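You operate a simulated robot arm through the tools that you are given. There is no shell and no other tool.

Carry out the task below with a simulated robot arm. There is one attempt and no reset: what you move stays moved.

Task
Wash the yellow comb in the grey tumbler's suds and swill it clean in the basin.
Fine: comb back in the mint pot; tip the tumbler out in the basin and stand it back; open the waste and let the basin run empty. Set down upright: grey tumbler.
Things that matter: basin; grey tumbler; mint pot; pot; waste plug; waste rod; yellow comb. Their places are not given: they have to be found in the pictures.

It is judged by the outcome, as a careful person would: the job done as asked, and still so three seconds after it is handed in. It fails if anything else is knocked over, pushed out of place, dropped, spilled or broken.

Robot
A 6-joint arm with a two-finger parallel gripper, fixed in place. Base frame: the origin is at the foot of the arm, x ahead of it, y to its left, z up. Readings come in m, degrees, newtons and seconds.
With the tool pointing down near the work surface it reaches from about 0.14 to 0.74 m from the base axis. Its first joint turns from -166.0 to 166.0 degrees. Payload 3.91 kg.
The tool frame sits at the grasp point between the pads (the TCP): z along the fingers, y along the line on which they close. The tips reach 0.03 m beyond it. Largest opening 0.11 m; finger width 0.02, thickness 0.01; the body of the gripper, 0.048 by 0.112 m, starts 0.055 m behind the TCP.
Orientation is told as [roll, pitch, yaw] about the base's x, y, z axes, in that order, counted from this pose: with the fingers straight down and closing along the base's y, the tool's x points along the base's -x, its y along +y and its z along -z.

Tools
- The arm moves only by the tool drive_tool. Its argument "increments" is text: rows parted by semicolons, each of 7 numbers parted by spaces: the turn, a rotation vector about the base's x, y, z in rad, then the shift along the base's x, y, z in cm, then the gripper command, from -1 (fully open) to 1 (shut), values between in proportion. In form: ax ay az tx ty tz claw; .... A call has 1 to 20 rows; each row is the pose to reach, as a shift and turn from the pose commanded when the call began. A row lasts 0.2 s, in which the tool goes at most 0.05 m and 8.6 degrees; a call with a longer step from one row to the next is refused whole, and so is a gripper value outside its range. A pose out of reach is approached as far as the arm can. The call stops where the force on the tool passes 90 N (or 10 N more than at its start, if that is more) or the arm is blocked; 0.2 s more then pass. Each finger travels about 0.045 m/s and halts on what it meets, pressing with about 24 N; the grip force reading is that of the motor and also rises with nothing between the fingers. The clock runs only during rows and for 0.2 s after the last one: add rows that repeat a pose to give the fingers time. It gives the time, the measured TCP pose, the force on the tool (base axes), the opening and the grip force at its end, in the units of the frame above (readings bear some noise), with the torque about the TCP (base axes, N m) and any sound that the robot's microphone picked up.
- Cameras (640 x 400 px; columns grow to the right, rows downward): "scene" is fixed at [0.049, -0.6503, 1.6646]; the picture's right is [0.86, -0.51, 0.00], its down [-0.44, -0.74, -0.50] and it looks along [0.26, 0.43, -0.87] (base axes); focal length 274 px, centre (320, 200). "wrist" rides on the gripper at [0.071, 0.022, -0.107] in the tool frame; the picture's right is [-0.29, 0.96, 0.00], its down [-0.76, -0.23, -0.61] and it looks along [-0.58, -0.18, 0.79] (tool axes); focal length 243 px, centre (320, 200).
- capture(camera): a new picture of that camera. The clock stands still meanwhile.
- slide_trunk(by): slides the trunk up (or, below 0, down) by that many m; the arm rides with it, the base frame stays. It gives what a move gives, with no picture.
- probe_pixels(camera, pixels): for up to 12 pixels [column, row] of the newest picture of that camera ("zoom" is the newest enlarged one), the place [x, y, z] in the base frame of the surface seen there, good to about 0.002 m. The clock stands still meanwhile.
- inspect(camera, box): a new picture of the part [left, top, right, bottom] of that camera's present view, enlarged. The clock stands still meanwhile.
- finish_job(): hands the job in; it is judged then, once.

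Open the gripper and draw the arm clear of the work before you hand the job in, unless the task says otherwise.

The tools are called after "Request:" by a JSON object that holds its "fn" and its "kwargs". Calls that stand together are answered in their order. drive_tool: Moves the arm, as the interface text tells. Its arguments: {"type":"object","properties":{"increments":{"type":"string"}},"required":["increments"]} The other tools are called the same way: slide_trunk (by) slides the trunk up or down; capture (camera) takes a picture; probe_pixels (camera, pixels) gives the place of the surface under pixels of a picture; inspect (camera, box) takes an enlarged picture of a part of a camera's view; finish_job () hands the job in.

At the start:

```text
time: 0.0
tool_pos: [0.1846, -0.2676, 1.3225]
tcp_rot: [-0.1, -0.1, -0.1]
wrist_force: [0.2, 0.9, -0.4]
torque: [0.0, 0.0, 0.02]
finger_gap: 0.1101
grip_force: 0.0
trunk travel left (down, up): [-0.525, 0.065]
```

scene: 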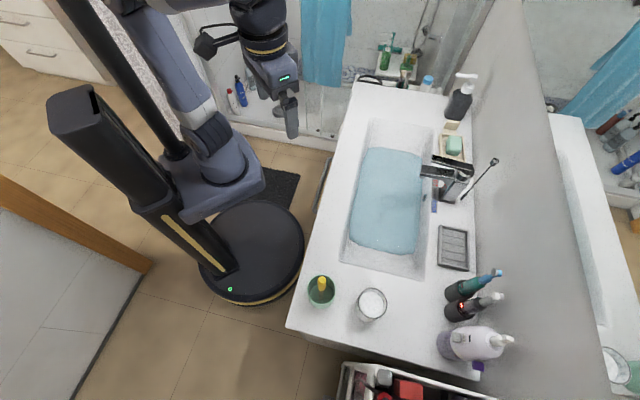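
wrist: 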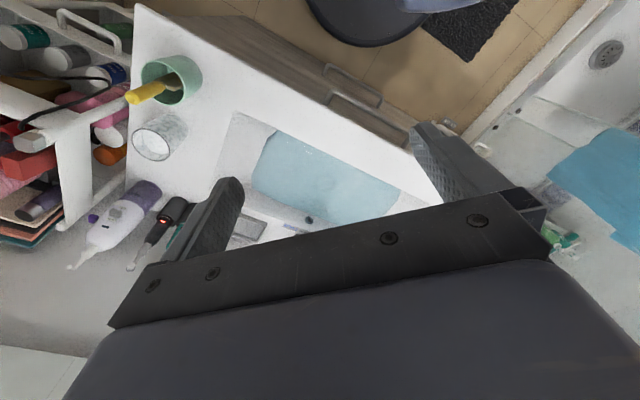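

The scene shows the mint pot with a yellow-handled thing near (321,288), the tumbler near (371,304), and the basin around (388,200) with a tap at (450,175). I'll enlarge these areas to look closely.

Request:
{"fn": "inspect", "kwargs": {"camera": "scene", "box": [280, 240, 440, 340]}}

Request:
{"fn": "inspect", "kwargs": {"camera": "scene", "box": [330, 100, 522, 220]}}

Request:
{"fn": "inspect", "kwargs": {"camera": "wrist", "box": [90, 20, 282, 140]}}

```text
4.00 times, centred on (360, 290) of scene
```

zoom: 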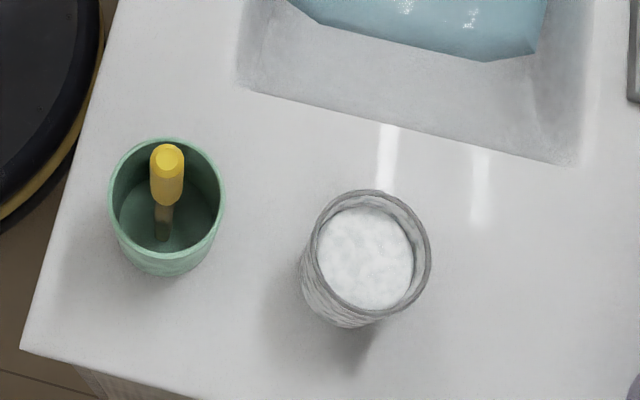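

```text
3.33 times, centred on (426, 160) of scene
```

zoom: 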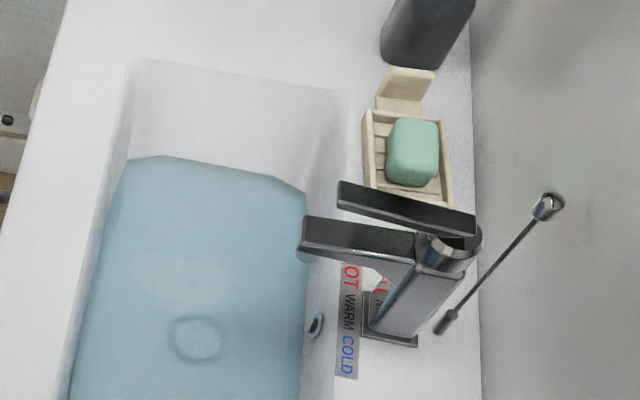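

```text
3.33 times, centred on (186, 80) of wrist
```

zoom: 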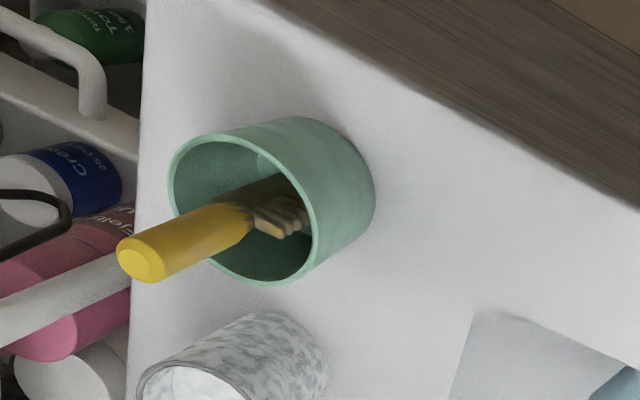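

I'll probe the main things: the pot rim, comb handle, tumbler rim and foam, then the counter and basin features.

Request:
{"fn": "inspect", "kwargs": {"camera": "scene", "box": [280, 240, 440, 340]}}

Request:
{"fn": "probe_pixels", "kwargs": {"camera": "zoom", "pixels": [[167, 160], [167, 195], [163, 222], [112, 200], [222, 200], [167, 140], [165, 257], [365, 255], [320, 250], [428, 250], [375, 192], [350, 312]]}}

Request:
{"fn": "probe_pixels", "kwargs": {"camera": "scene", "pixels": [[388, 200], [494, 161], [480, 175], [464, 197], [425, 176], [455, 165], [437, 163], [424, 197], [370, 130], [345, 285], [380, 235], [455, 146]]}}

```text
4.00 times, centred on (360, 290) of scene
```

zoom: 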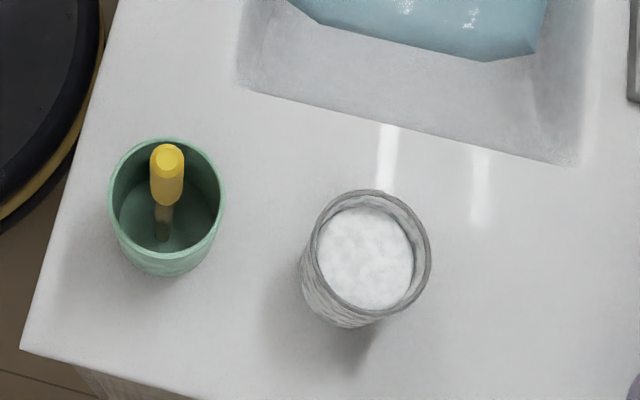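

```text
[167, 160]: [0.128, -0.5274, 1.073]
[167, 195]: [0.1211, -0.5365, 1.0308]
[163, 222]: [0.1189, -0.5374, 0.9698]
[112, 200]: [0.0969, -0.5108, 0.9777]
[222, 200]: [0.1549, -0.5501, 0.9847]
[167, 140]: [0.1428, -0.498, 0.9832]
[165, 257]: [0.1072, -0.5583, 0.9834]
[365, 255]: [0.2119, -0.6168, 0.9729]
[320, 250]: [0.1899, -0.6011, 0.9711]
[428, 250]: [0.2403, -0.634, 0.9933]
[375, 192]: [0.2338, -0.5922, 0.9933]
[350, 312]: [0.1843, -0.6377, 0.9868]
```

```text
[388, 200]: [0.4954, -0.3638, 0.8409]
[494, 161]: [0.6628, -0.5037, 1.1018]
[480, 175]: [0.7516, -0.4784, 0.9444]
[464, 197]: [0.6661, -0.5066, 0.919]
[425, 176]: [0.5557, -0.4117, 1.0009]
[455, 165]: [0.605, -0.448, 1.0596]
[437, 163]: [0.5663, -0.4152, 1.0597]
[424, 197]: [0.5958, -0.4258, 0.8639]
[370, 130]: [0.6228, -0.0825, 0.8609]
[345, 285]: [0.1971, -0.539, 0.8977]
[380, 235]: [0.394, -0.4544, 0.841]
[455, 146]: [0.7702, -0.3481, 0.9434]
```

The counter is at z≈0.898, water at 0.841, and the rod stands at about (0.665,-0.505) with its knob at z≈1.10. I'll probe the counter, basin edges and rod more accurately.

Request:
{"fn": "probe_pixels", "kwargs": {"camera": "scene", "pixels": [[290, 325], [352, 90], [340, 262], [422, 278], [372, 122], [432, 128], [440, 370], [350, 252], [412, 254], [365, 150], [420, 155], [485, 100]]}}

Request:
{"fn": "inspect", "kwargs": {"camera": "scene", "box": [420, 135, 516, 215]}}

Request:
{"fn": "probe_pixels", "kwargs": {"camera": "zoom", "pixels": [[495, 170], [480, 185], [455, 230], [400, 300], [345, 345], [320, 365], [330, 225], [300, 170], [110, 235], [100, 165], [235, 320], [285, 330]]}}

```text
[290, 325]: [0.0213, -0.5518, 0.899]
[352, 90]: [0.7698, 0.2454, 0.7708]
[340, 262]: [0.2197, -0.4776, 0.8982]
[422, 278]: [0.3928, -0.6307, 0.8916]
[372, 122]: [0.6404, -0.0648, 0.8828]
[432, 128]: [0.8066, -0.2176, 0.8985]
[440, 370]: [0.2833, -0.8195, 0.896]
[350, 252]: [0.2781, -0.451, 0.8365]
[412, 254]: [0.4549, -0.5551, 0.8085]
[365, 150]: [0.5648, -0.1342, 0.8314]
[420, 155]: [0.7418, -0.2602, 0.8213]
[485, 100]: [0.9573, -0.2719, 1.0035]
```

```text
5.00 times, centred on (468, 175) of scene
```

zoom: 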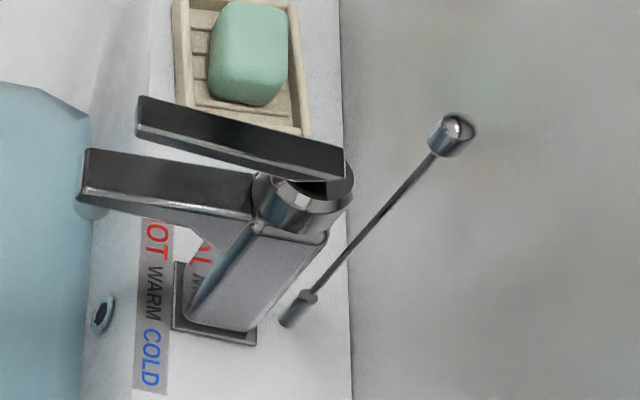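

```text
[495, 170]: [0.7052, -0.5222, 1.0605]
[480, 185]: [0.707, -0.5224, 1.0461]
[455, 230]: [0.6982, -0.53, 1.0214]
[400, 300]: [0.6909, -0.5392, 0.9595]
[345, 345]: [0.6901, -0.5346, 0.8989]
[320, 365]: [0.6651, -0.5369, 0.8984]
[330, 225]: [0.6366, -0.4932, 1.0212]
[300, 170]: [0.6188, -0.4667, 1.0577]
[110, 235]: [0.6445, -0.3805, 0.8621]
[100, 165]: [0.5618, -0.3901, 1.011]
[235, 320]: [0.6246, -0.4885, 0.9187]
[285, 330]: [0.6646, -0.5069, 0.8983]
```

The enlarged picture shows the rod's knob at zoom (453,130), the rod stem down to a collar at (300,308). I'll probe these exactly.

Request:
{"fn": "probe_pixels", "kwargs": {"camera": "zoom", "pixels": [[455, 127], [447, 142], [440, 148], [390, 211], [350, 256], [306, 298], [295, 312], [286, 324], [290, 190], [300, 215], [250, 330], [240, 170]]}}

Request:
{"fn": "capture", "kwargs": {"camera": "wrist"}}

```text
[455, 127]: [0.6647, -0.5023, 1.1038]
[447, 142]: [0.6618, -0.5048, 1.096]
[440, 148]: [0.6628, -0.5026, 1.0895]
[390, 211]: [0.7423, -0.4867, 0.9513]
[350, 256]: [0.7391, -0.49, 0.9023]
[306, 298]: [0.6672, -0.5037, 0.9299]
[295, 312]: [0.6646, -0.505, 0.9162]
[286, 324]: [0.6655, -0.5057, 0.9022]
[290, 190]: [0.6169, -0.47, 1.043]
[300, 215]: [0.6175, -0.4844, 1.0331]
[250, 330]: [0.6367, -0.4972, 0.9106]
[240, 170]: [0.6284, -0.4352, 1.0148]
```

```text
taken
```

wrist: 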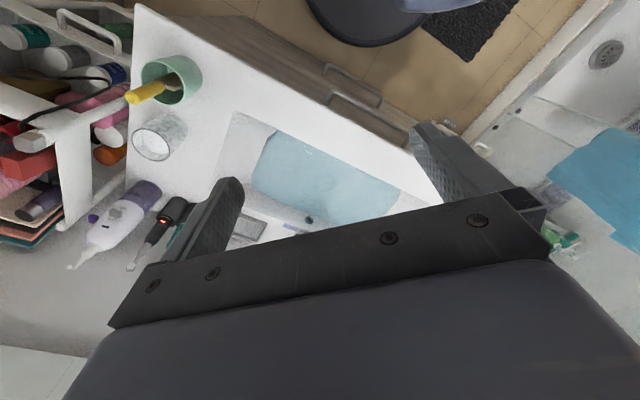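

The rod is up at z≈1.104 with a vertical stem at (0.665,-0.504). Next I'll move the open gripper high above the pot to look at the comb closely.

Request:
{"fn": "drive_tool", "kwargs": {"increments": "0 0 0 -1 -4 0 -1; 0 0 0 -2 -8 0 -1; 0 0 0 -3 -12 0 -1; 0 0 0 -4 -15 0 -1; 0 0 0 -5 -18 0 -1; 0 0 0 -5 -18 0 -1"}}

Request:
{"fn": "capture", "kwargs": {"camera": "wrist"}}

Request:
{"fn": "capture", "kwargs": {"camera": "scene"}}

```text
time: 1.4
tool_pos: [0.1361, -0.4474, 1.3244]
tcp_rot: [-0.1, 0.1, -0.1]
wrist_force: [-0.4, -1.0, -1.5]
torque: [0.0, 0.01, -0.01]
finger_gap: 0.1099
grip_force: 0.1
trunk travel left (down, up): [-0.525, 0.065]
```

```text
taken
```

wrist: 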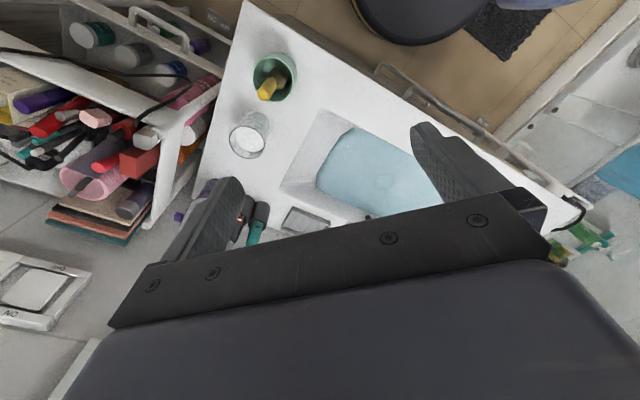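

```text
taken
```

scene: 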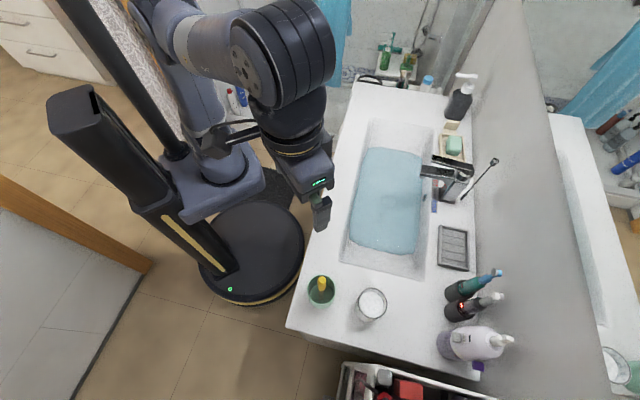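

The comb stands in the pot at wrist (268,85). I'll enlarge that to see the comb's flat side direction.

Request:
{"fn": "inspect", "kwargs": {"camera": "wrist", "box": [224, 40, 320, 100]}}

Request:
{"fn": "probe_pixels", "kwargs": {"camera": "wrist", "pixels": [[264, 95], [270, 84], [276, 75], [253, 74], [296, 78], [272, 54], [274, 101], [248, 138], [231, 138], [266, 126], [246, 155], [256, 115]]}}

```text
6.67 times, centred on (272, 70) of wrist
```

zoom: 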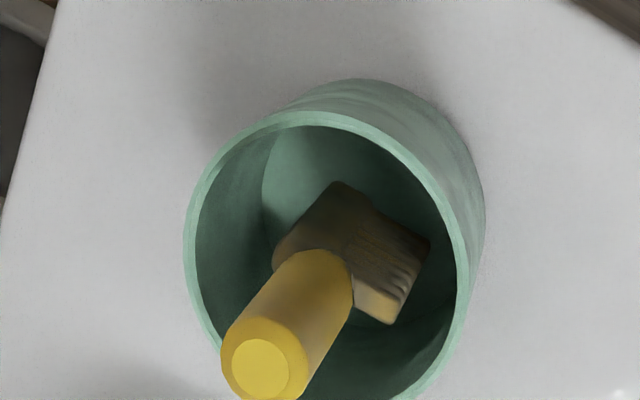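

```text
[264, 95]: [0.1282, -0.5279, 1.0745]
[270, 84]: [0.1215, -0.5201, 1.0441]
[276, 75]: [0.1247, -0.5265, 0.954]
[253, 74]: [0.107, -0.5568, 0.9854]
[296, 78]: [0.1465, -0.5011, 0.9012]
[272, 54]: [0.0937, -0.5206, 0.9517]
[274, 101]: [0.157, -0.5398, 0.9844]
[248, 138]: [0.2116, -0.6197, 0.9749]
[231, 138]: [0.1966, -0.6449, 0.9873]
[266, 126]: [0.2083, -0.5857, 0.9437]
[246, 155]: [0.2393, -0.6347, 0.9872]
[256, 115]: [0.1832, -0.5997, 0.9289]
```

The comb handle's axis is at about (0.127,-0.528), upright, with top z≈1.075, radius ~1 cm. I'll move over it with fingers open, stopping high at z≈1.15 and check.

Request:
{"fn": "drive_tool", "kwargs": {"increments": "0 0 0 -0.4 -4 0 -1; 0 0 0 -0.8 -8 0 -1; 0 0 0 -0.8 -8 -4 -1; 0 0 0 -0.8 -8 -8 -1; 0 0 0 -0.8 -8 -12 -1; 0 0 0 -0.8 -8 -16 -1; 0 0 0 -0.8 -8 -16 -1"}}

Request:
{"fn": "capture", "kwargs": {"camera": "wrist"}}

Request:
{"fn": "capture", "kwargs": {"camera": "scene"}}

```text
time: 3.0
tool_pos: [0.128, -0.5241, 1.1621]
tcp_rot: [-0.1, 0.0, 0.0]
wrist_force: [0.1, 0.1, 0.3]
torque: [0.03, 0.02, -0.01]
finger_gap: 0.1098
grip_force: 0.1
out of reach, approached as far as the arm can: row 1, 2
trunk travel left (down, up): [-0.525, 0.065]
```

```text
taken
```

wrist: 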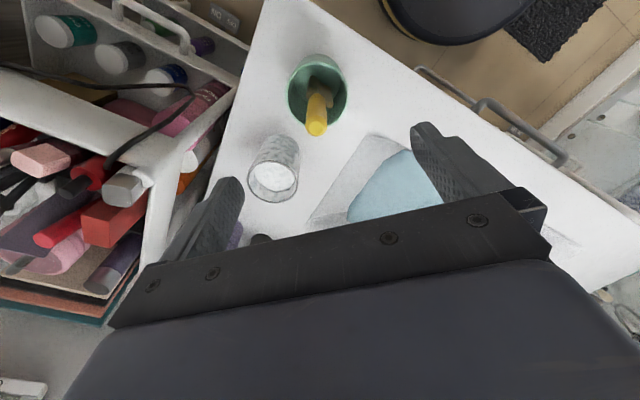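

```text
taken
```

scene: 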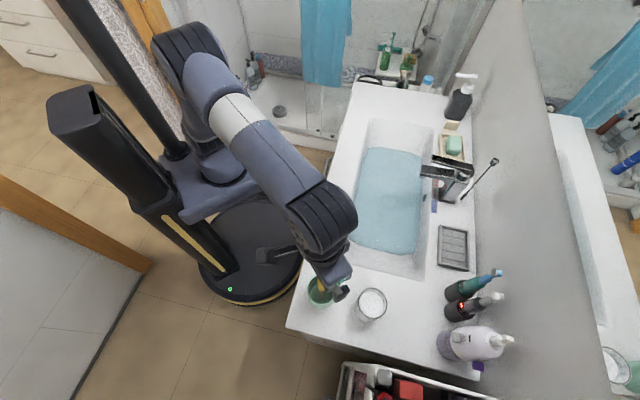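

The open fingers straddle the handle tip seen at (316,130), near where projection predicts. I'll descend to z≈1.05, keeping the fingers open, then check position.

Request:
{"fn": "drive_tool", "kwargs": {"increments": "0 0 0 0 0 -3 -1; 0 0 0 0 0 -6 -1; 0 0 0 0 0 -9 -1; 0 0 0 0 0 -11.2 -1; 0 0 0 0 0 -11.2 -1"}}

Request:
{"fn": "capture", "kwargs": {"camera": "wrist"}}

Request:
{"fn": "capture", "kwargs": {"camera": "scene"}}

```text
time: 4.2
tool_pos: [0.1278, -0.5275, 1.0533]
tcp_rot: [-0.1, 0.0, 0.0]
wrist_force: [0.0, 0.0, 0.8]
torque: [0.01, -0.02, 0.0]
finger_gap: 0.1102
grip_force: 0.0
trunk travel left (down, up): [-0.525, 0.065]
```

```text
taken
```

wrist: 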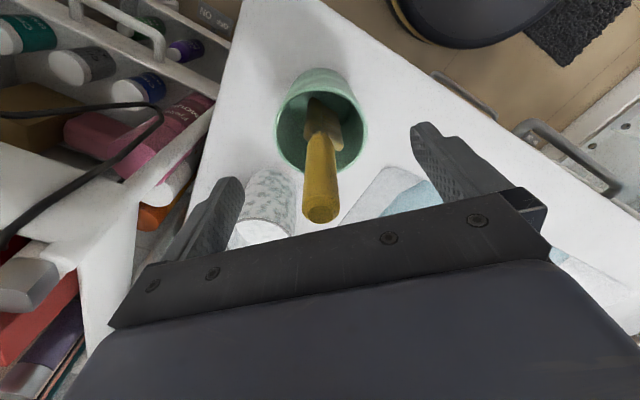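

```text
taken
```

scene: 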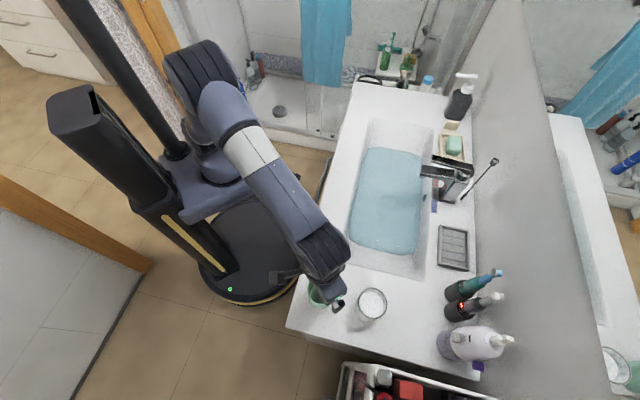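

The handle is centred between the pads with measured TCP (0.128,-0.5275,1.053). I'll close the gripper in place.

Request:
{"fn": "drive_tool", "kwargs": {"increments": "0 0 0 0 0 0 1; 0 0 0 0 0 0 1; 0 0 0 0 0 0 1; 0 0 0 0 0 0 1; 0 0 0 0 0 0 1; 0 0 0 0 0 0 1; 0 0 0 0 0 0 1"}}

Request:
{"fn": "capture", "kwargs": {"camera": "wrist"}}

```text
time: 5.8
tool_pos: [0.1276, -0.5279, 1.0523]
tcp_rot: [0.0, 0.0, 0.0]
wrist_force: [0.1, 0.0, 1.1]
torque: [0.1, 0.01, 0.02]
finger_gap: 0.0176
grip_force: 24.1
trunk travel left (down, up): [-0.525, 0.065]
```

```text
taken
```

wrist: 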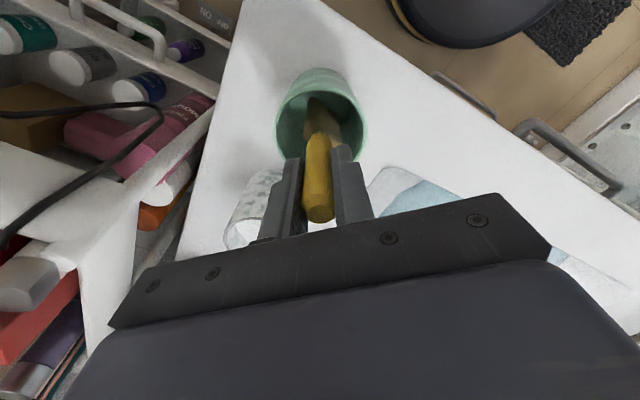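

The handle is gripped (gap 0.0176). I'll lift straight up about 7 cm first and check the comb comes along.

Request:
{"fn": "drive_tool", "kwargs": {"increments": "0 0 0 0 0 2 1; 0 0 0 0 0 4 1; 0 0 0 0 0 6 1; 0 0 0 0 0 7 1; 0 0 0 0 0 7 1"}}

Request:
{"fn": "slide_trunk", "kwargs": {"by": 0.06}}

Request:
{"fn": "capture", "kwargs": {"camera": "wrist"}}

Request:
{"fn": "capture", "kwargs": {"camera": "scene"}}

```text
time: 7.0
tool_pos: [0.1267, -0.527, 1.1235]
tcp_rot: [0.0, 0.0, 0.0]
wrist_force: [-0.5, 0.3, -1.4]
torque: [-0.03, -0.01, 0.04]
finger_gap: 0.0175
grip_force: 23.6
trunk travel left (down, up): [-0.525, 0.065]
```

```text
time: 8.0
tool_pos: [0.1286, -0.5277, 1.1826]
tcp_rot: [0.1, 0.0, -0.1]
wrist_force: [-0.5, 0.4, -0.1]
torque: [0.0, -0.02, -0.01]
finger_gap: 0.0173
grip_force: 23.5
trunk travel left (down, up): [-0.585, 0.005]
```

```text
taken
```

wrist: 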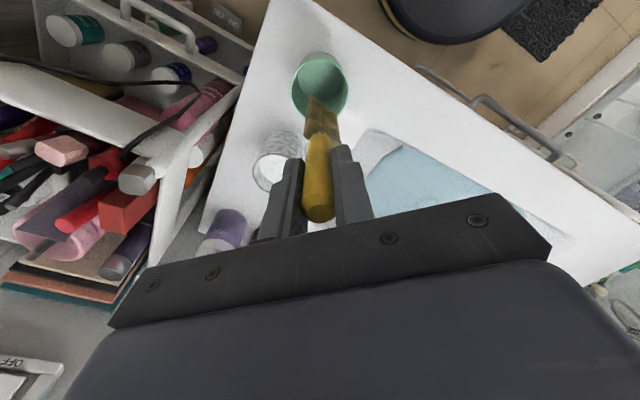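

```text
taken
```

scene: 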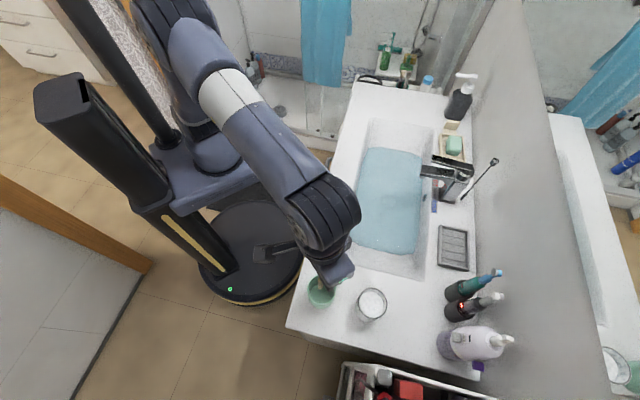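

The comb is out: its head shows around wrist (320,118). I'll enlarge it and probe the head's extents, plus the tumbler rim.

Request:
{"fn": "inspect", "kwargs": {"camera": "wrist", "box": [240, 50, 400, 150]}}

Request:
{"fn": "inspect", "kwargs": {"camera": "scene", "box": [290, 250, 418, 330]}}

Request:
{"fn": "probe_pixels", "kwargs": {"camera": "wrist", "pixels": [[313, 98], [322, 105], [338, 118], [308, 125], [334, 135], [320, 120], [320, 150], [320, 165], [330, 110], [305, 133], [260, 150], [293, 150]]}}

```text
4.00 times, centred on (320, 100) of wrist
```

zoom: 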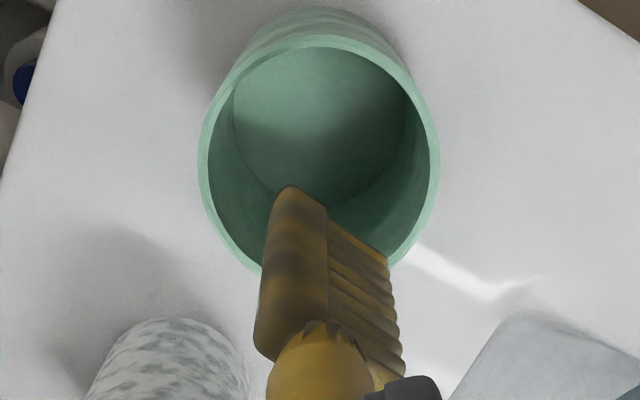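

```text
5.00 times, centred on (354, 290) of scene
```

zoom: 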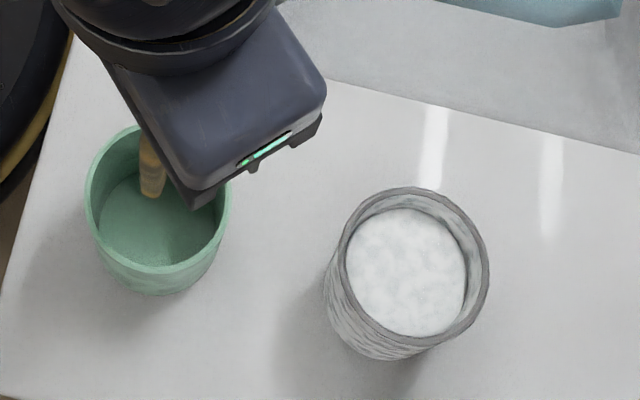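

```text
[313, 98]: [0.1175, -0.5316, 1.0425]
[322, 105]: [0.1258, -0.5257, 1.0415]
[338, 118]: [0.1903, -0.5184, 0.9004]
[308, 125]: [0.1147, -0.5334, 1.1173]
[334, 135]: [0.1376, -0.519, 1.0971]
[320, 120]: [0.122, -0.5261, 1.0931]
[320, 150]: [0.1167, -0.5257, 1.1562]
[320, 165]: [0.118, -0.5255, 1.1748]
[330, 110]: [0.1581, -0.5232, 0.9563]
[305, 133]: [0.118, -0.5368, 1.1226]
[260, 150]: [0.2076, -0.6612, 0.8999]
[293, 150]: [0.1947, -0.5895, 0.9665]
```

I'll probe the tumbler's rim and the foam in the enlarged scene picture to locate the tumbler's axis accurately.

Request:
{"fn": "probe_pixels", "kwargs": {"camera": "zoom", "pixels": [[410, 191], [486, 270], [345, 245], [415, 340], [372, 205], [470, 222], [465, 318], [370, 320], [405, 270], [360, 270], [460, 290], [405, 215]]}}

Request:
{"fn": "probe_pixels", "kwargs": {"camera": "scene", "pixels": [[310, 280], [333, 290], [318, 300], [328, 298], [308, 285]]}}

```text
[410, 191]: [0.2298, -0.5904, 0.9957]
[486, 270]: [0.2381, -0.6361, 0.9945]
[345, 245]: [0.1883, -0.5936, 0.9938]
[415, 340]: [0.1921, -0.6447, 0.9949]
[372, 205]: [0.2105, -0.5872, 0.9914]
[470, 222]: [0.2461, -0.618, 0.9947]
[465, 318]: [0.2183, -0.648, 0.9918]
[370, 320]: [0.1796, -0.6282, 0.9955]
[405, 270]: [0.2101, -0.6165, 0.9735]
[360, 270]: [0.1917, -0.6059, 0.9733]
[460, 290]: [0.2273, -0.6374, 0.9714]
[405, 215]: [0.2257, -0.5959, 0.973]
```

```text
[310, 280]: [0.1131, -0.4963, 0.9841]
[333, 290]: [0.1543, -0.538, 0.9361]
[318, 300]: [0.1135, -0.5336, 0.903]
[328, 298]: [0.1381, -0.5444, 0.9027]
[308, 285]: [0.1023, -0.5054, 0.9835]
```

Tumbler axis ≈ (0.213,-0.618), rim z≈0.994, inner radius ≈2.9 cm; the comb head tip is ~14.2 cm below the TCP. I'll carry the comb over the tumbler at the present height.

Request:
{"fn": "drive_tool", "kwargs": {"increments": "0 0 0 2.2 -2.3 0 1; 0 0 0 4.4 -4.6 0 1; 0 0 0 6.6 -6.9 0 1; 0 0 0 8.6 -9.0 0 1; 0 0 0 8.6 -9.0 0 1; 0 0 0 8.6 -9.0 0 1"}}

Request:
{"fn": "capture", "kwargs": {"camera": "wrist"}}

Request:
{"fn": "capture", "kwargs": {"camera": "scene"}}

```text
time: 9.4
tool_pos: [0.213, -0.6164, 1.1831]
tcp_rot: [0.1, 0.1, 0.0]
wrist_force: [-0.4, 0.3, 0.5]
torque: [-0.01, 0.01, -0.01]
finger_gap: 0.0173
grip_force: 24.1
trunk travel left (down, up): [-0.585, 0.005]
```

```text
taken
```

wrist: 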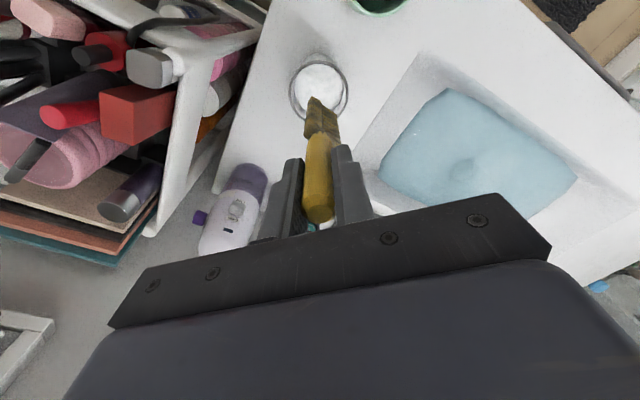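

```text
taken
```

scene: 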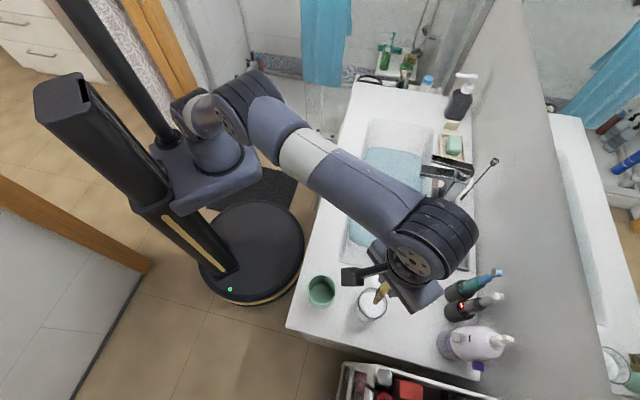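

The comb hangs over the foam (wrist (322,100)). Before descending I'll check heights of the bottles near the arm.

Request:
{"fn": "probe_pixels", "kwargs": {"camera": "scene", "pixels": [[494, 273], [470, 283], [497, 298], [505, 340], [470, 340], [463, 305], [430, 245], [410, 300]]}}

Request:
{"fn": "inspect", "kwargs": {"camera": "wrist", "box": [240, 40, 400, 140]}}

Request:
{"fn": "probe_pixels", "kwargs": {"camera": "zoom", "pixels": [[290, 240], [325, 220], [395, 300], [270, 340], [255, 80], [330, 60], [430, 180], [205, 180]]}}

```text
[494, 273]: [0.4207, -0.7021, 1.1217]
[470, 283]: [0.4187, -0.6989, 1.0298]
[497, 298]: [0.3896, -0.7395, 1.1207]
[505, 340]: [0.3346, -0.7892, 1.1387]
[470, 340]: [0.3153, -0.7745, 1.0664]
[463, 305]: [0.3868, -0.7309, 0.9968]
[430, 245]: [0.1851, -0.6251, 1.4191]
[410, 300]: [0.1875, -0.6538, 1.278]
```

```text
4.00 times, centred on (320, 90) of wrist
```

zoom: 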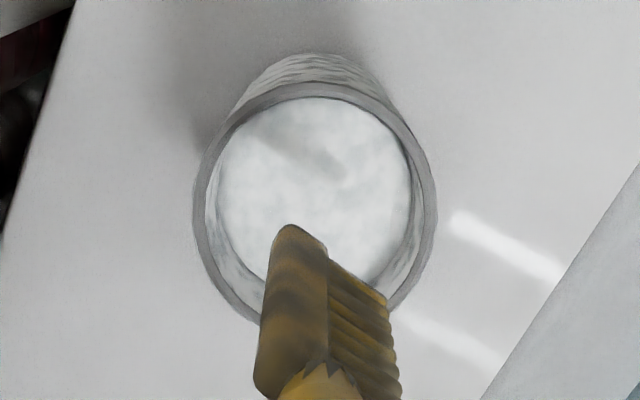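

```text
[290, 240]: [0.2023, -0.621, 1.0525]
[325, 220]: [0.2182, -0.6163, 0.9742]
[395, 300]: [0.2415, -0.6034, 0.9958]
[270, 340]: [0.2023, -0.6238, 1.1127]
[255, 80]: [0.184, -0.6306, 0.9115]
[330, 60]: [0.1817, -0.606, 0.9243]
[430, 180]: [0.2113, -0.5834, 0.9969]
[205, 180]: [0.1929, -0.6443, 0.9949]
```

Bottle tops (z≤1.14) are well away from the tool. I'll lower the comb into the suds, to tip z≈0.925 first.

Request:
{"fn": "drive_tool", "kwargs": {"increments": "0 0 0 0 0 -2 1; 0 0 0 0 0 -4 1; 0 0 0 0 0 -6 1; 0 0 0 0 0 -8 1; 0 0 0 0 0 -10 1; 0 0 0 0 0 -11.5 1; 0 0 0 0 0 -11.5 1"}}

Request:
{"fn": "capture", "kwargs": {"camera": "wrist"}}

Request:
{"fn": "capture", "kwargs": {"camera": "scene"}}

```text
time: 11.0
tool_pos: [0.214, -0.6188, 1.0667]
tcp_rot: [0.0, 0.0, 0.0]
wrist_force: [-0.3, -0.6, 0.0]
torque: [-0.01, 0.01, -0.03]
finger_gap: 0.0174
grip_force: 24.3
trunk travel left (down, up): [-0.585, 0.005]
```

```text
taken
```

wrist: 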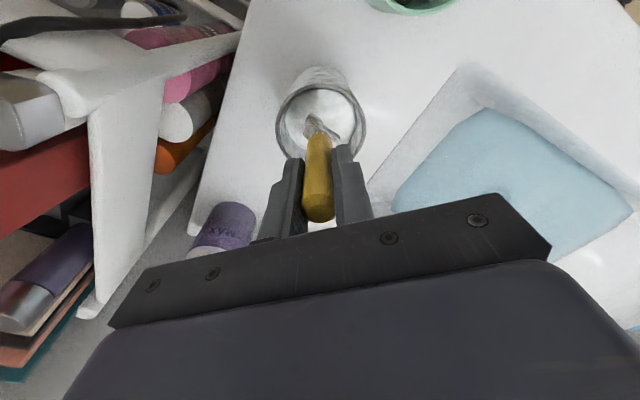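

```text
taken
```

scene: 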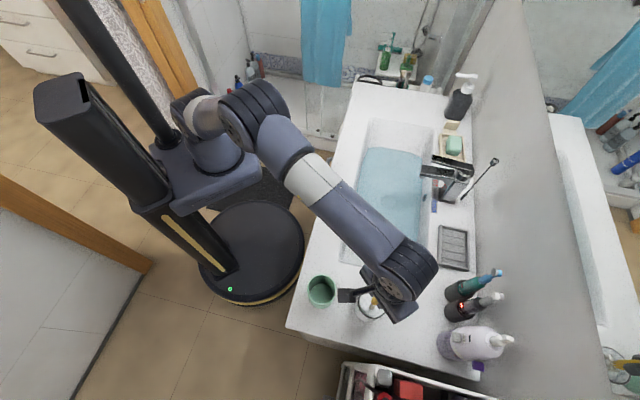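

The head is in the suds with no contact force. I'll enlarge to see how much of it is covered.

Request:
{"fn": "inspect", "kwargs": {"camera": "wrist", "box": [260, 60, 388, 140]}}

```text
5.00 times, centred on (324, 100) of wrist
```

zoom: 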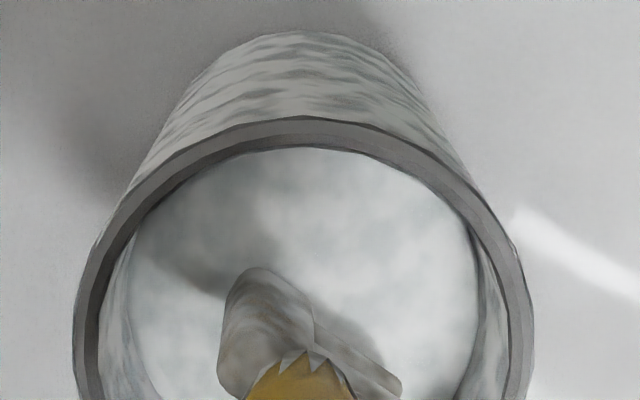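

The head already looks lathered but its upper end is above the foam. I'll lower slightly more and swirl gently with small bobs inside the tumbler.

Request:
{"fn": "drive_tool", "kwargs": {"increments": "0 0 0 0 0 -0.5 1; 0 0 0 0 0 -1.0 1; 0 0 0 0 0 -1.0 1"}}

Request:
{"fn": "inspect", "kwargs": {"camera": "wrist", "box": [260, 60, 388, 140]}}

```text
time: 11.8
tool_pos: [0.2133, -0.6193, 1.0577]
tcp_rot: [0.0, 0.0, 0.0]
wrist_force: [-0.2, 0.4, 0.2]
torque: [-0.01, -0.01, 0.03]
finger_gap: 0.0174
grip_force: 24.0
trunk travel left (down, up): [-0.585, 0.005]
```

```text
5.00 times, centred on (324, 100) of wrist
```

zoom: 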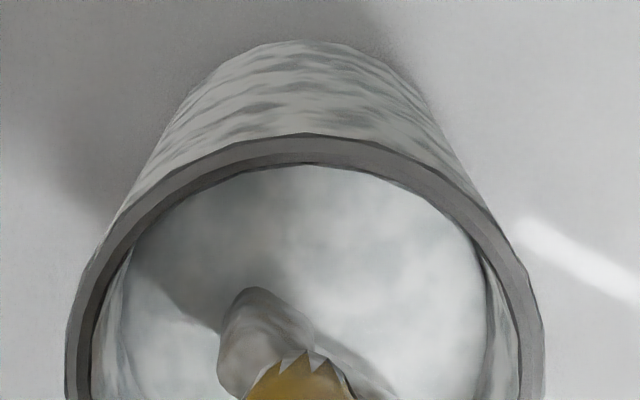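

No contact yet. I'll lower 0.4 cm more, then make two small circles (±0.6 cm) with short bobs.

Request:
{"fn": "drive_tool", "kwargs": {"increments": "0 0 0 0 0 -0.4 1; 0 0 0 0.5 0 -0.3 1; 0 0 0 0.3 0.5 -0.3 1; 0 0 0 -0.3 0.5 -0.3 1; 0 0 0 -0.5 0 -0.3 1; 0 0 0 -0.3 -0.5 -0.3 1; 0 0 0 0.3 -0.5 -0.3 1; 0 0 0 0.5 0 -0.3 1; 0 0 0 0 0 1.0 1; 0 0 0 0 0 2.0 1; 0 0 0 0 0 0.5 1; 0 0 0 0 0 -0.4 1; 0 0 0 0.5 0 -0.3 1; 0 0 0 0 0.5 -0.3 1; 0 0 0 -0.5 0 -0.3 1; 0 0 0 0 -0.5 -0.3 1; 0 0 0 0 0 1.5 1; 0 0 0 0 0 0 1; 0 0 0 0 0 -0.4 1; 0 0 0 0 0 -0.4 1"}}

Request:
{"fn": "inspect", "kwargs": {"camera": "wrist", "box": [260, 60, 388, 140]}}

```text
time: 16.0
tool_pos: [0.2138, -0.617, 1.0531]
tcp_rot: [0.0, 0.0, 0.0]
wrist_force: [-0.8, -0.1, 0.6]
torque: [0.01, 0.01, -0.01]
finger_gap: 0.0176
grip_force: 24.3
trunk travel left (down, up): [-0.585, 0.005]
```

```text
5.00 times, centred on (324, 100) of wrist
```

zoom: 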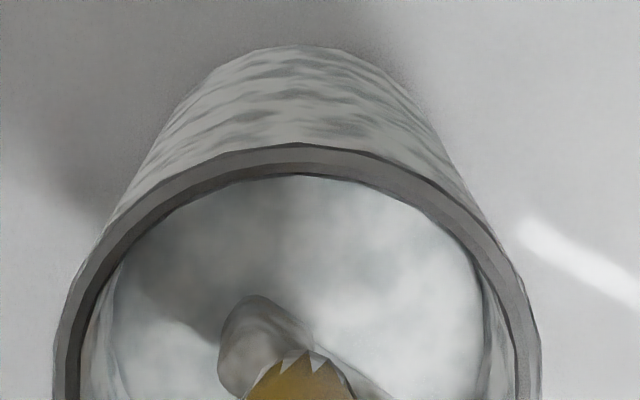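

The whole head is lathered now. I'll lift it straight up slowly and hold over the tumbler to let it drip.

Request:
{"fn": "drive_tool", "kwargs": {"increments": "0 0 0 0 0 2 1; 0 0 0 0 0 4 1; 0 0 0 0 0 6 1; 0 0 0 0 0 8 1; 0 0 0 0 0 10 1; 0 0 0 0 0 12 1; 0 0 0 0 0 13.3 1; 0 0 0 0 0 13.3 1; 0 0 0 0 0 13.3 1; 0 0 0 0 0 13.3 1; 0 0 0 0 0 13.3 1; 0 0 0 0 0 13.3 1"}}

Request:
{"fn": "capture", "kwargs": {"camera": "wrist"}}

Request:
{"fn": "capture", "kwargs": {"camera": "scene"}}

Request:
{"fn": "inspect", "kwargs": {"camera": "wrist", "box": [240, 50, 400, 150]}}

```text
time: 18.6
tool_pos: [0.2149, -0.616, 1.1866]
tcp_rot: [0.0, 0.1, 0.0]
wrist_force: [-0.3, 0.3, 0.0]
torque: [-0.02, 0.04, 0.01]
finger_gap: 0.0174
grip_force: 23.7
trunk travel left (down, up): [-0.585, 0.005]
```

```text
taken
```

wrist: 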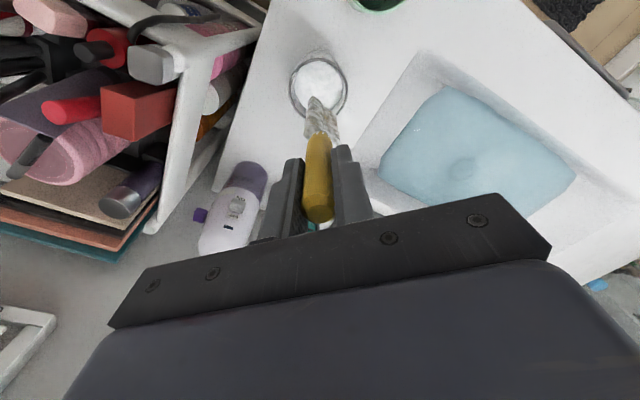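

```text
taken
```

scene: 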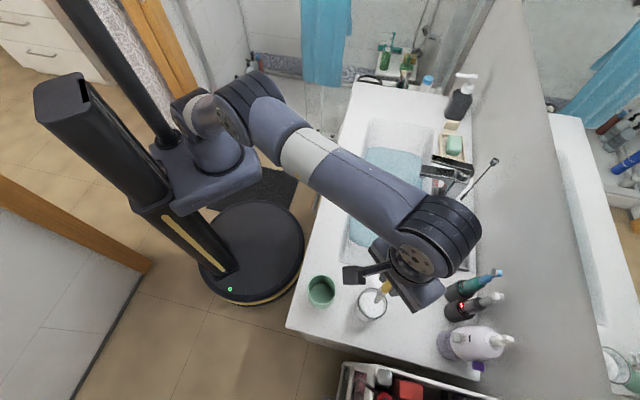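

```text
4.00 times, centred on (320, 100) of wrist
```

zoom: 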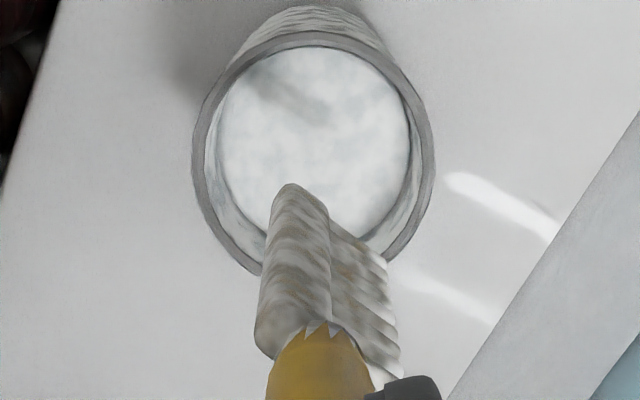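

The head is coated in lather, with some brown still showing through. I'll dip it again and swirl for longer to be thorough.

Request:
{"fn": "drive_tool", "kwargs": {"increments": "0 0 0 0 0 -2.5 1; 0 0 0 0 0 -5 1; 0 0 0 0 0 -7.5 1; 0 0 0 0 0 -10 1; 0 0 0 0 0 -12 1; 0 0 0 0 0 -13.3 1; 0 0 0 0.6 0 -13.2 1; 0 0 0 0 0.6 -13.2 1; 0 0 0 -0.6 0 -13.2 1; 0 0 0 0 -0.6 -13.2 1; 0 0 0 0.6 0 -13.2 1; 0 0 0 0 0.6 -13.2 1; 0 0 0 -0.6 0 -13.2 1; 0 0 0 0 -0.6 -13.2 1; 0 0 0 0 0 -12 1; 0 0 0 0 0 -13.2 1; 0 0 0 0 0 -12 1; 0 0 0 0 0 -13.2 1; 0 0 0 0.6 0 -13.2 1; 0 0 0 0 0 -13.3 1"}}

Request:
{"fn": "drive_tool", "kwargs": {"increments": "0 0 0 0.6 0 0 1; 0 0 0 0 0.6 0 1; 0 0 0 -0.6 0 0 1; 0 0 0 0 -0.6 0 1; 0 0 0 0.6 0 0 1; 0 0 0 0 0.6 0 1; 0 0 0 -0.6 0 0 1; 0 0 0 0 0 0 1; 0 0 0 0 0 2 1; 0 0 0 0 0 4 1; 0 0 0 0 0 6 1; 0 0 0 0 0 8 1; 0 0 0 0 0 10 1; 0 0 0 0 0 12 1; 0 0 0 0 0 13.3 1; 0 0 0 0 0 13.3 1; 0 0 0 0 0 13.3 1; 0 0 0 0 0 13.3 1; 0 0 0 0 0 13.3 1; 0 0 0 0 0 13.3 1"}}

Request:
{"fn": "inspect", "kwargs": {"camera": "wrist", "box": [240, 50, 400, 150]}}

Request:
{"fn": "capture", "kwargs": {"camera": "wrist"}}

Request:
{"fn": "probe_pixels", "kwargs": {"camera": "wrist", "pixels": [[375, 130], [400, 110], [420, 85], [440, 80], [370, 165], [470, 165], [420, 150], [520, 150], [540, 120], [575, 200], [560, 210], [480, 80]]}}

```text
time: 22.8
tool_pos: [0.2134, -0.6169, 1.054]
tcp_rot: [-0.1, 0.0, 0.1]
wrist_force: [0.3, -0.4, 4.0]
torque: [0.01, 0.0, -0.04]
finger_gap: 0.0173
grip_force: 23.5
trunk travel left (down, up): [-0.585, 0.005]
```

```text
time: 27.0
tool_pos: [0.2134, -0.6199, 1.1873]
tcp_rot: [0.0, -0.1, 0.0]
wrist_force: [1.2, 0.1, -0.3]
torque: [0.03, 0.0, 0.0]
finger_gap: 0.0174
grip_force: 24.1
trunk travel left (down, up): [-0.585, 0.005]
```

```text
4.00 times, centred on (320, 100) of wrist
```

zoom: 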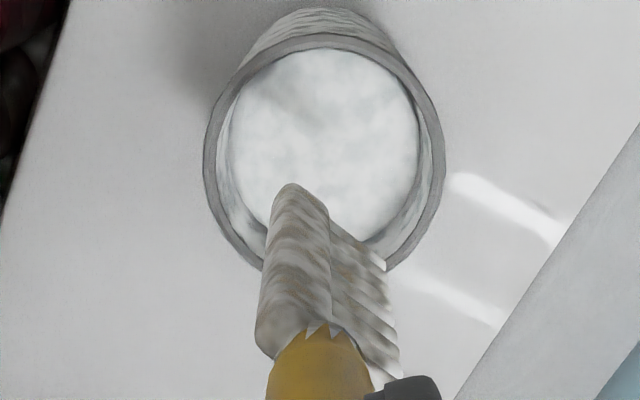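

```text
taken
```

wrist: 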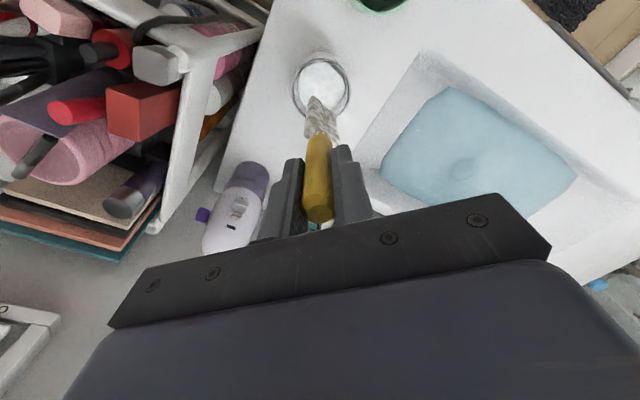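

```text
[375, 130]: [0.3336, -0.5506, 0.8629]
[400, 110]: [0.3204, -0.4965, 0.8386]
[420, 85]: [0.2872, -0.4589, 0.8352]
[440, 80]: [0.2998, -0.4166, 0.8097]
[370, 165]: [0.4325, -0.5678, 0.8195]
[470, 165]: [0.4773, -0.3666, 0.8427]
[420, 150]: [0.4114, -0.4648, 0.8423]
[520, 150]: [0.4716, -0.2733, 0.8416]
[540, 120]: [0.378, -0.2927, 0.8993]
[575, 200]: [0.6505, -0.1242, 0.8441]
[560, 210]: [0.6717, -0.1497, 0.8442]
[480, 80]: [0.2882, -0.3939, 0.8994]
```

The lather is evenly over the head. The basin water lies at z≈0.842; I'll carry the comb across to (0.42,-0.43), well short of the tap spout at (0.556,-0.41).

Request:
{"fn": "drive_tool", "kwargs": {"increments": "0 0 0 3 2.7 0 1; 0 0 0 6 5.4 0 1; 0 0 0 9 8.1 0 1; 0 0 0 12 10.8 0 1; 0 0 0 15 13.5 0 1; 0 0 0 18 16.2 0 1; 0 0 0 20.5 18.7 0 1; 0 0 0 20.5 18.7 0 1; 0 0 0 20.5 18.7 0 1"}}

Request:
{"fn": "capture", "kwargs": {"camera": "wrist"}}

Request:
{"fn": "capture", "kwargs": {"camera": "scene"}}

```text
time: 29.0
tool_pos: [0.4187, -0.4282, 1.1847]
tcp_rot: [0.2, 0.0, 0.0]
wrist_force: [0.4, -0.1, -0.1]
torque: [0.0, -0.02, 0.02]
finger_gap: 0.0175
grip_force: 24.3
trunk travel left (down, up): [-0.585, 0.005]
```

```text
taken
```

wrist: 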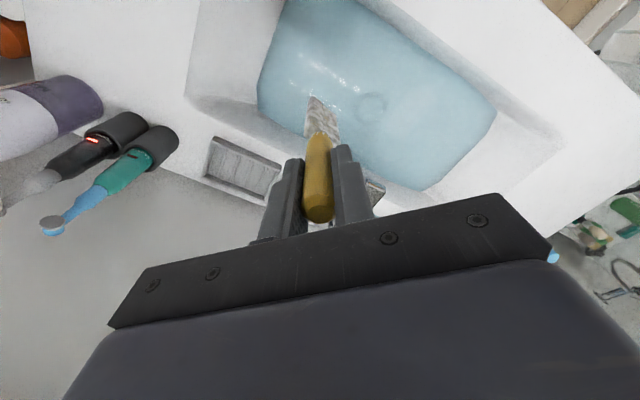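

```text
taken
```

scene: 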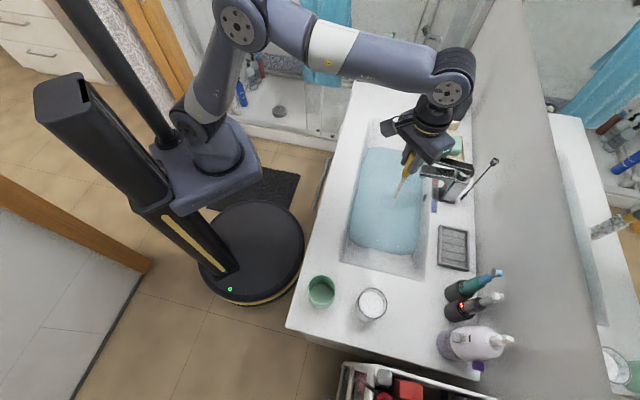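

The lathered head hangs above the water, clear of the tap. I'll lower it in stages, first to tip z≈0.83.

Request:
{"fn": "drive_tool", "kwargs": {"increments": "0 0 0 0 0 -3 1; 0 0 0 0 0 -6 1; 0 0 0 0 0 -9 1; 0 0 0 0 0 -12 1; 0 0 0 0 0 -15 1; 0 0 0 0 0 -18 1; 0 0 0 0 0 -21 1; 0 0 0 0 0 -21 1"}}

Request:
{"fn": "capture", "kwargs": {"camera": "wrist"}}

Request:
{"fn": "capture", "kwargs": {"camera": "scene"}}

```text
time: 30.8
tool_pos: [0.4202, -0.4291, 0.976]
tcp_rot: [-0.1, 0.0, 0.0]
wrist_force: [-0.3, 0.0, -0.2]
torque: [0.0, -0.05, -0.01]
finger_gap: 0.0175
grip_force: 23.6
trunk travel left (down, up): [-0.585, 0.005]
```

```text
taken
```

wrist: 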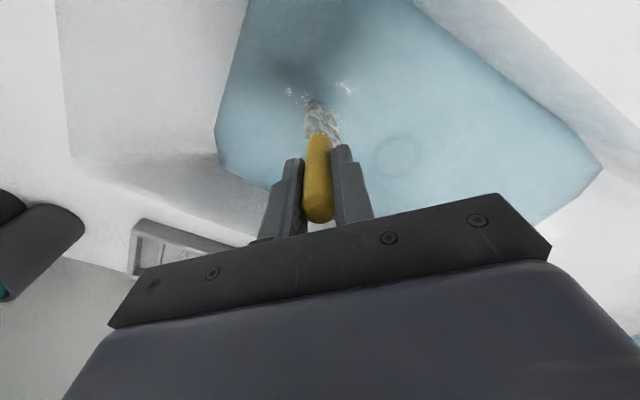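

```text
taken
```

scene: 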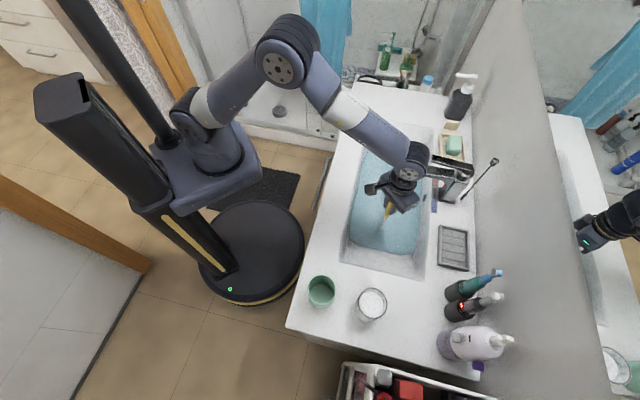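

The tip is just entering the water with no force. I'll go down 3 cm more slowly and read the force.

Request:
{"fn": "drive_tool", "kwargs": {"increments": "0 0 0 0 0 -1 1; 0 0 0 0 0 -2 1; 0 0 0 0 0 -3 1; 0 0 0 0 0 -3 1"}}

Request:
{"fn": "inspect", "kwargs": {"camera": "wrist", "box": [240, 50, 400, 150]}}

```text
time: 31.8
tool_pos: [0.4195, -0.4288, 0.9468]
tcp_rot: [0.0, 0.0, 0.0]
wrist_force: [0.4, -0.3, -0.8]
torque: [-0.04, 0.0, -0.03]
finger_gap: 0.0174
grip_force: 23.6
trunk travel left (down, up): [-0.585, 0.005]
```

```text
4.00 times, centred on (320, 100) of wrist
```

zoom: 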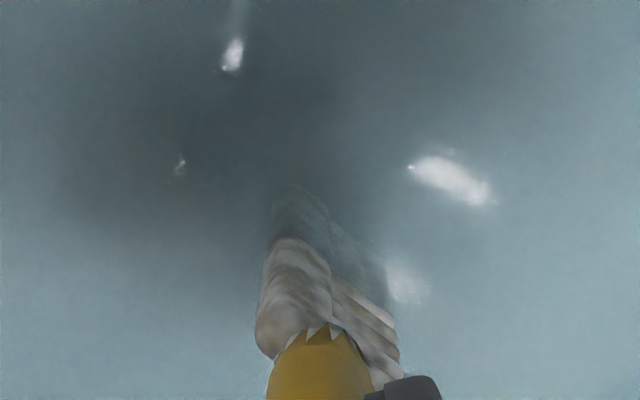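

About 4 cm is underwater and no bottom contact yet. Going 2 cm further.

Request:
{"fn": "drive_tool", "kwargs": {"increments": "0 0 0 0 0 -0.7 1; 0 0 0 0 0 -1.4 1; 0 0 0 0 0 -2 1; 0 0 0 0 0 -2 1"}}

Request:
{"fn": "inspect", "kwargs": {"camera": "wrist", "box": [240, 50, 400, 150]}}

```text
time: 32.8
tool_pos: [0.4188, -0.4298, 0.9279]
tcp_rot: [-0.2, -0.1, -0.1]
wrist_force: [2.2, 1.9, 20.7]
torque: [0.05, -0.16, -0.01]
finger_gap: 0.0179
grip_force: 24.0
trunk travel left (down, up): [-0.585, 0.005]
```

```text
4.00 times, centred on (320, 100) of wrist
```

zoom: 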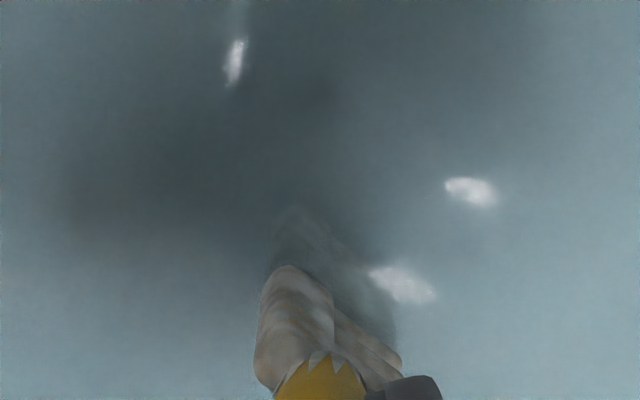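

The tip touched the basin floor (20.7 N, floor ≈0.787), so depth here is ~5.5 cm. I'll raise 0.8 cm and swill back and forth, then lift out to see how clean it gets.

Request:
{"fn": "drive_tool", "kwargs": {"increments": "0 0 0 0 0 0.8 1; 0 0 0 1.5 0 0.8 1; 0 0 0 3 1.5 0.8 1; 0 0 0 1.5 3 0.8 1; 0 0 0 0 1.5 0.8 1; 0 0 0 -1.5 0 0.8 1; 0 0 0 0 -1.5 0.8 1; 0 0 0 1.5 0 0.8 1; 0 0 0 3 1.5 0.8 1; 0 0 0 1.5 3 0.8 1; 0 0 0 0 1.5 0.8 1; 0 0 0 -1.5 0 0.8 1; 0 0 0 0 -1.5 0.8 1; 0 0 0 0 0 0.8 1; 0 0 0 0 0 2.5 1; 0 0 0 0 0 4.5 1; 0 0 0 0 0 6.5 1; 0 0 0 0 0 8.5 1; 0 0 0 0 0 9 1; 0 0 0 0 0 9 1"}}

Request:
{"fn": "inspect", "kwargs": {"camera": "wrist", "box": [240, 50, 400, 150]}}

Request:
{"fn": "inspect", "kwargs": {"camera": "scene", "box": [340, 160, 468, 240]}}

```text
time: 37.0
tool_pos: [0.4173, -0.431, 1.0174]
tcp_rot: [-0.1, 0.0, 0.1]
wrist_force: [0.7, 0.2, -0.1]
torque: [0.02, 0.03, 0.0]
finger_gap: 0.0176
grip_force: 23.4
trunk travel left (down, up): [-0.585, 0.005]
```

```text
4.00 times, centred on (320, 100) of wrist
```

zoom: 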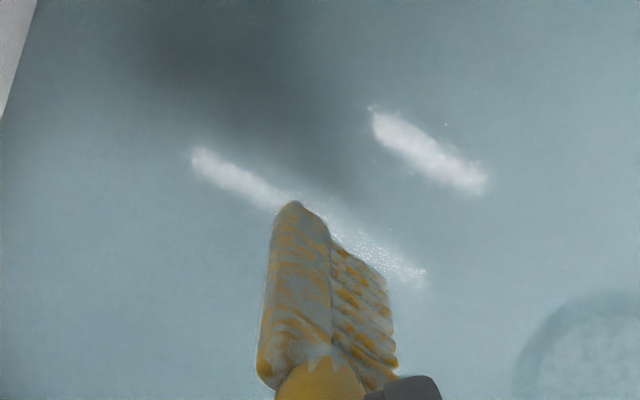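

```text
5.00 times, centred on (404, 200) of scene
```

zoom: 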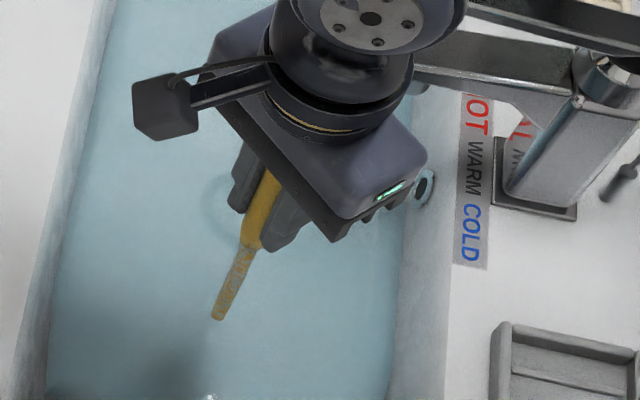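

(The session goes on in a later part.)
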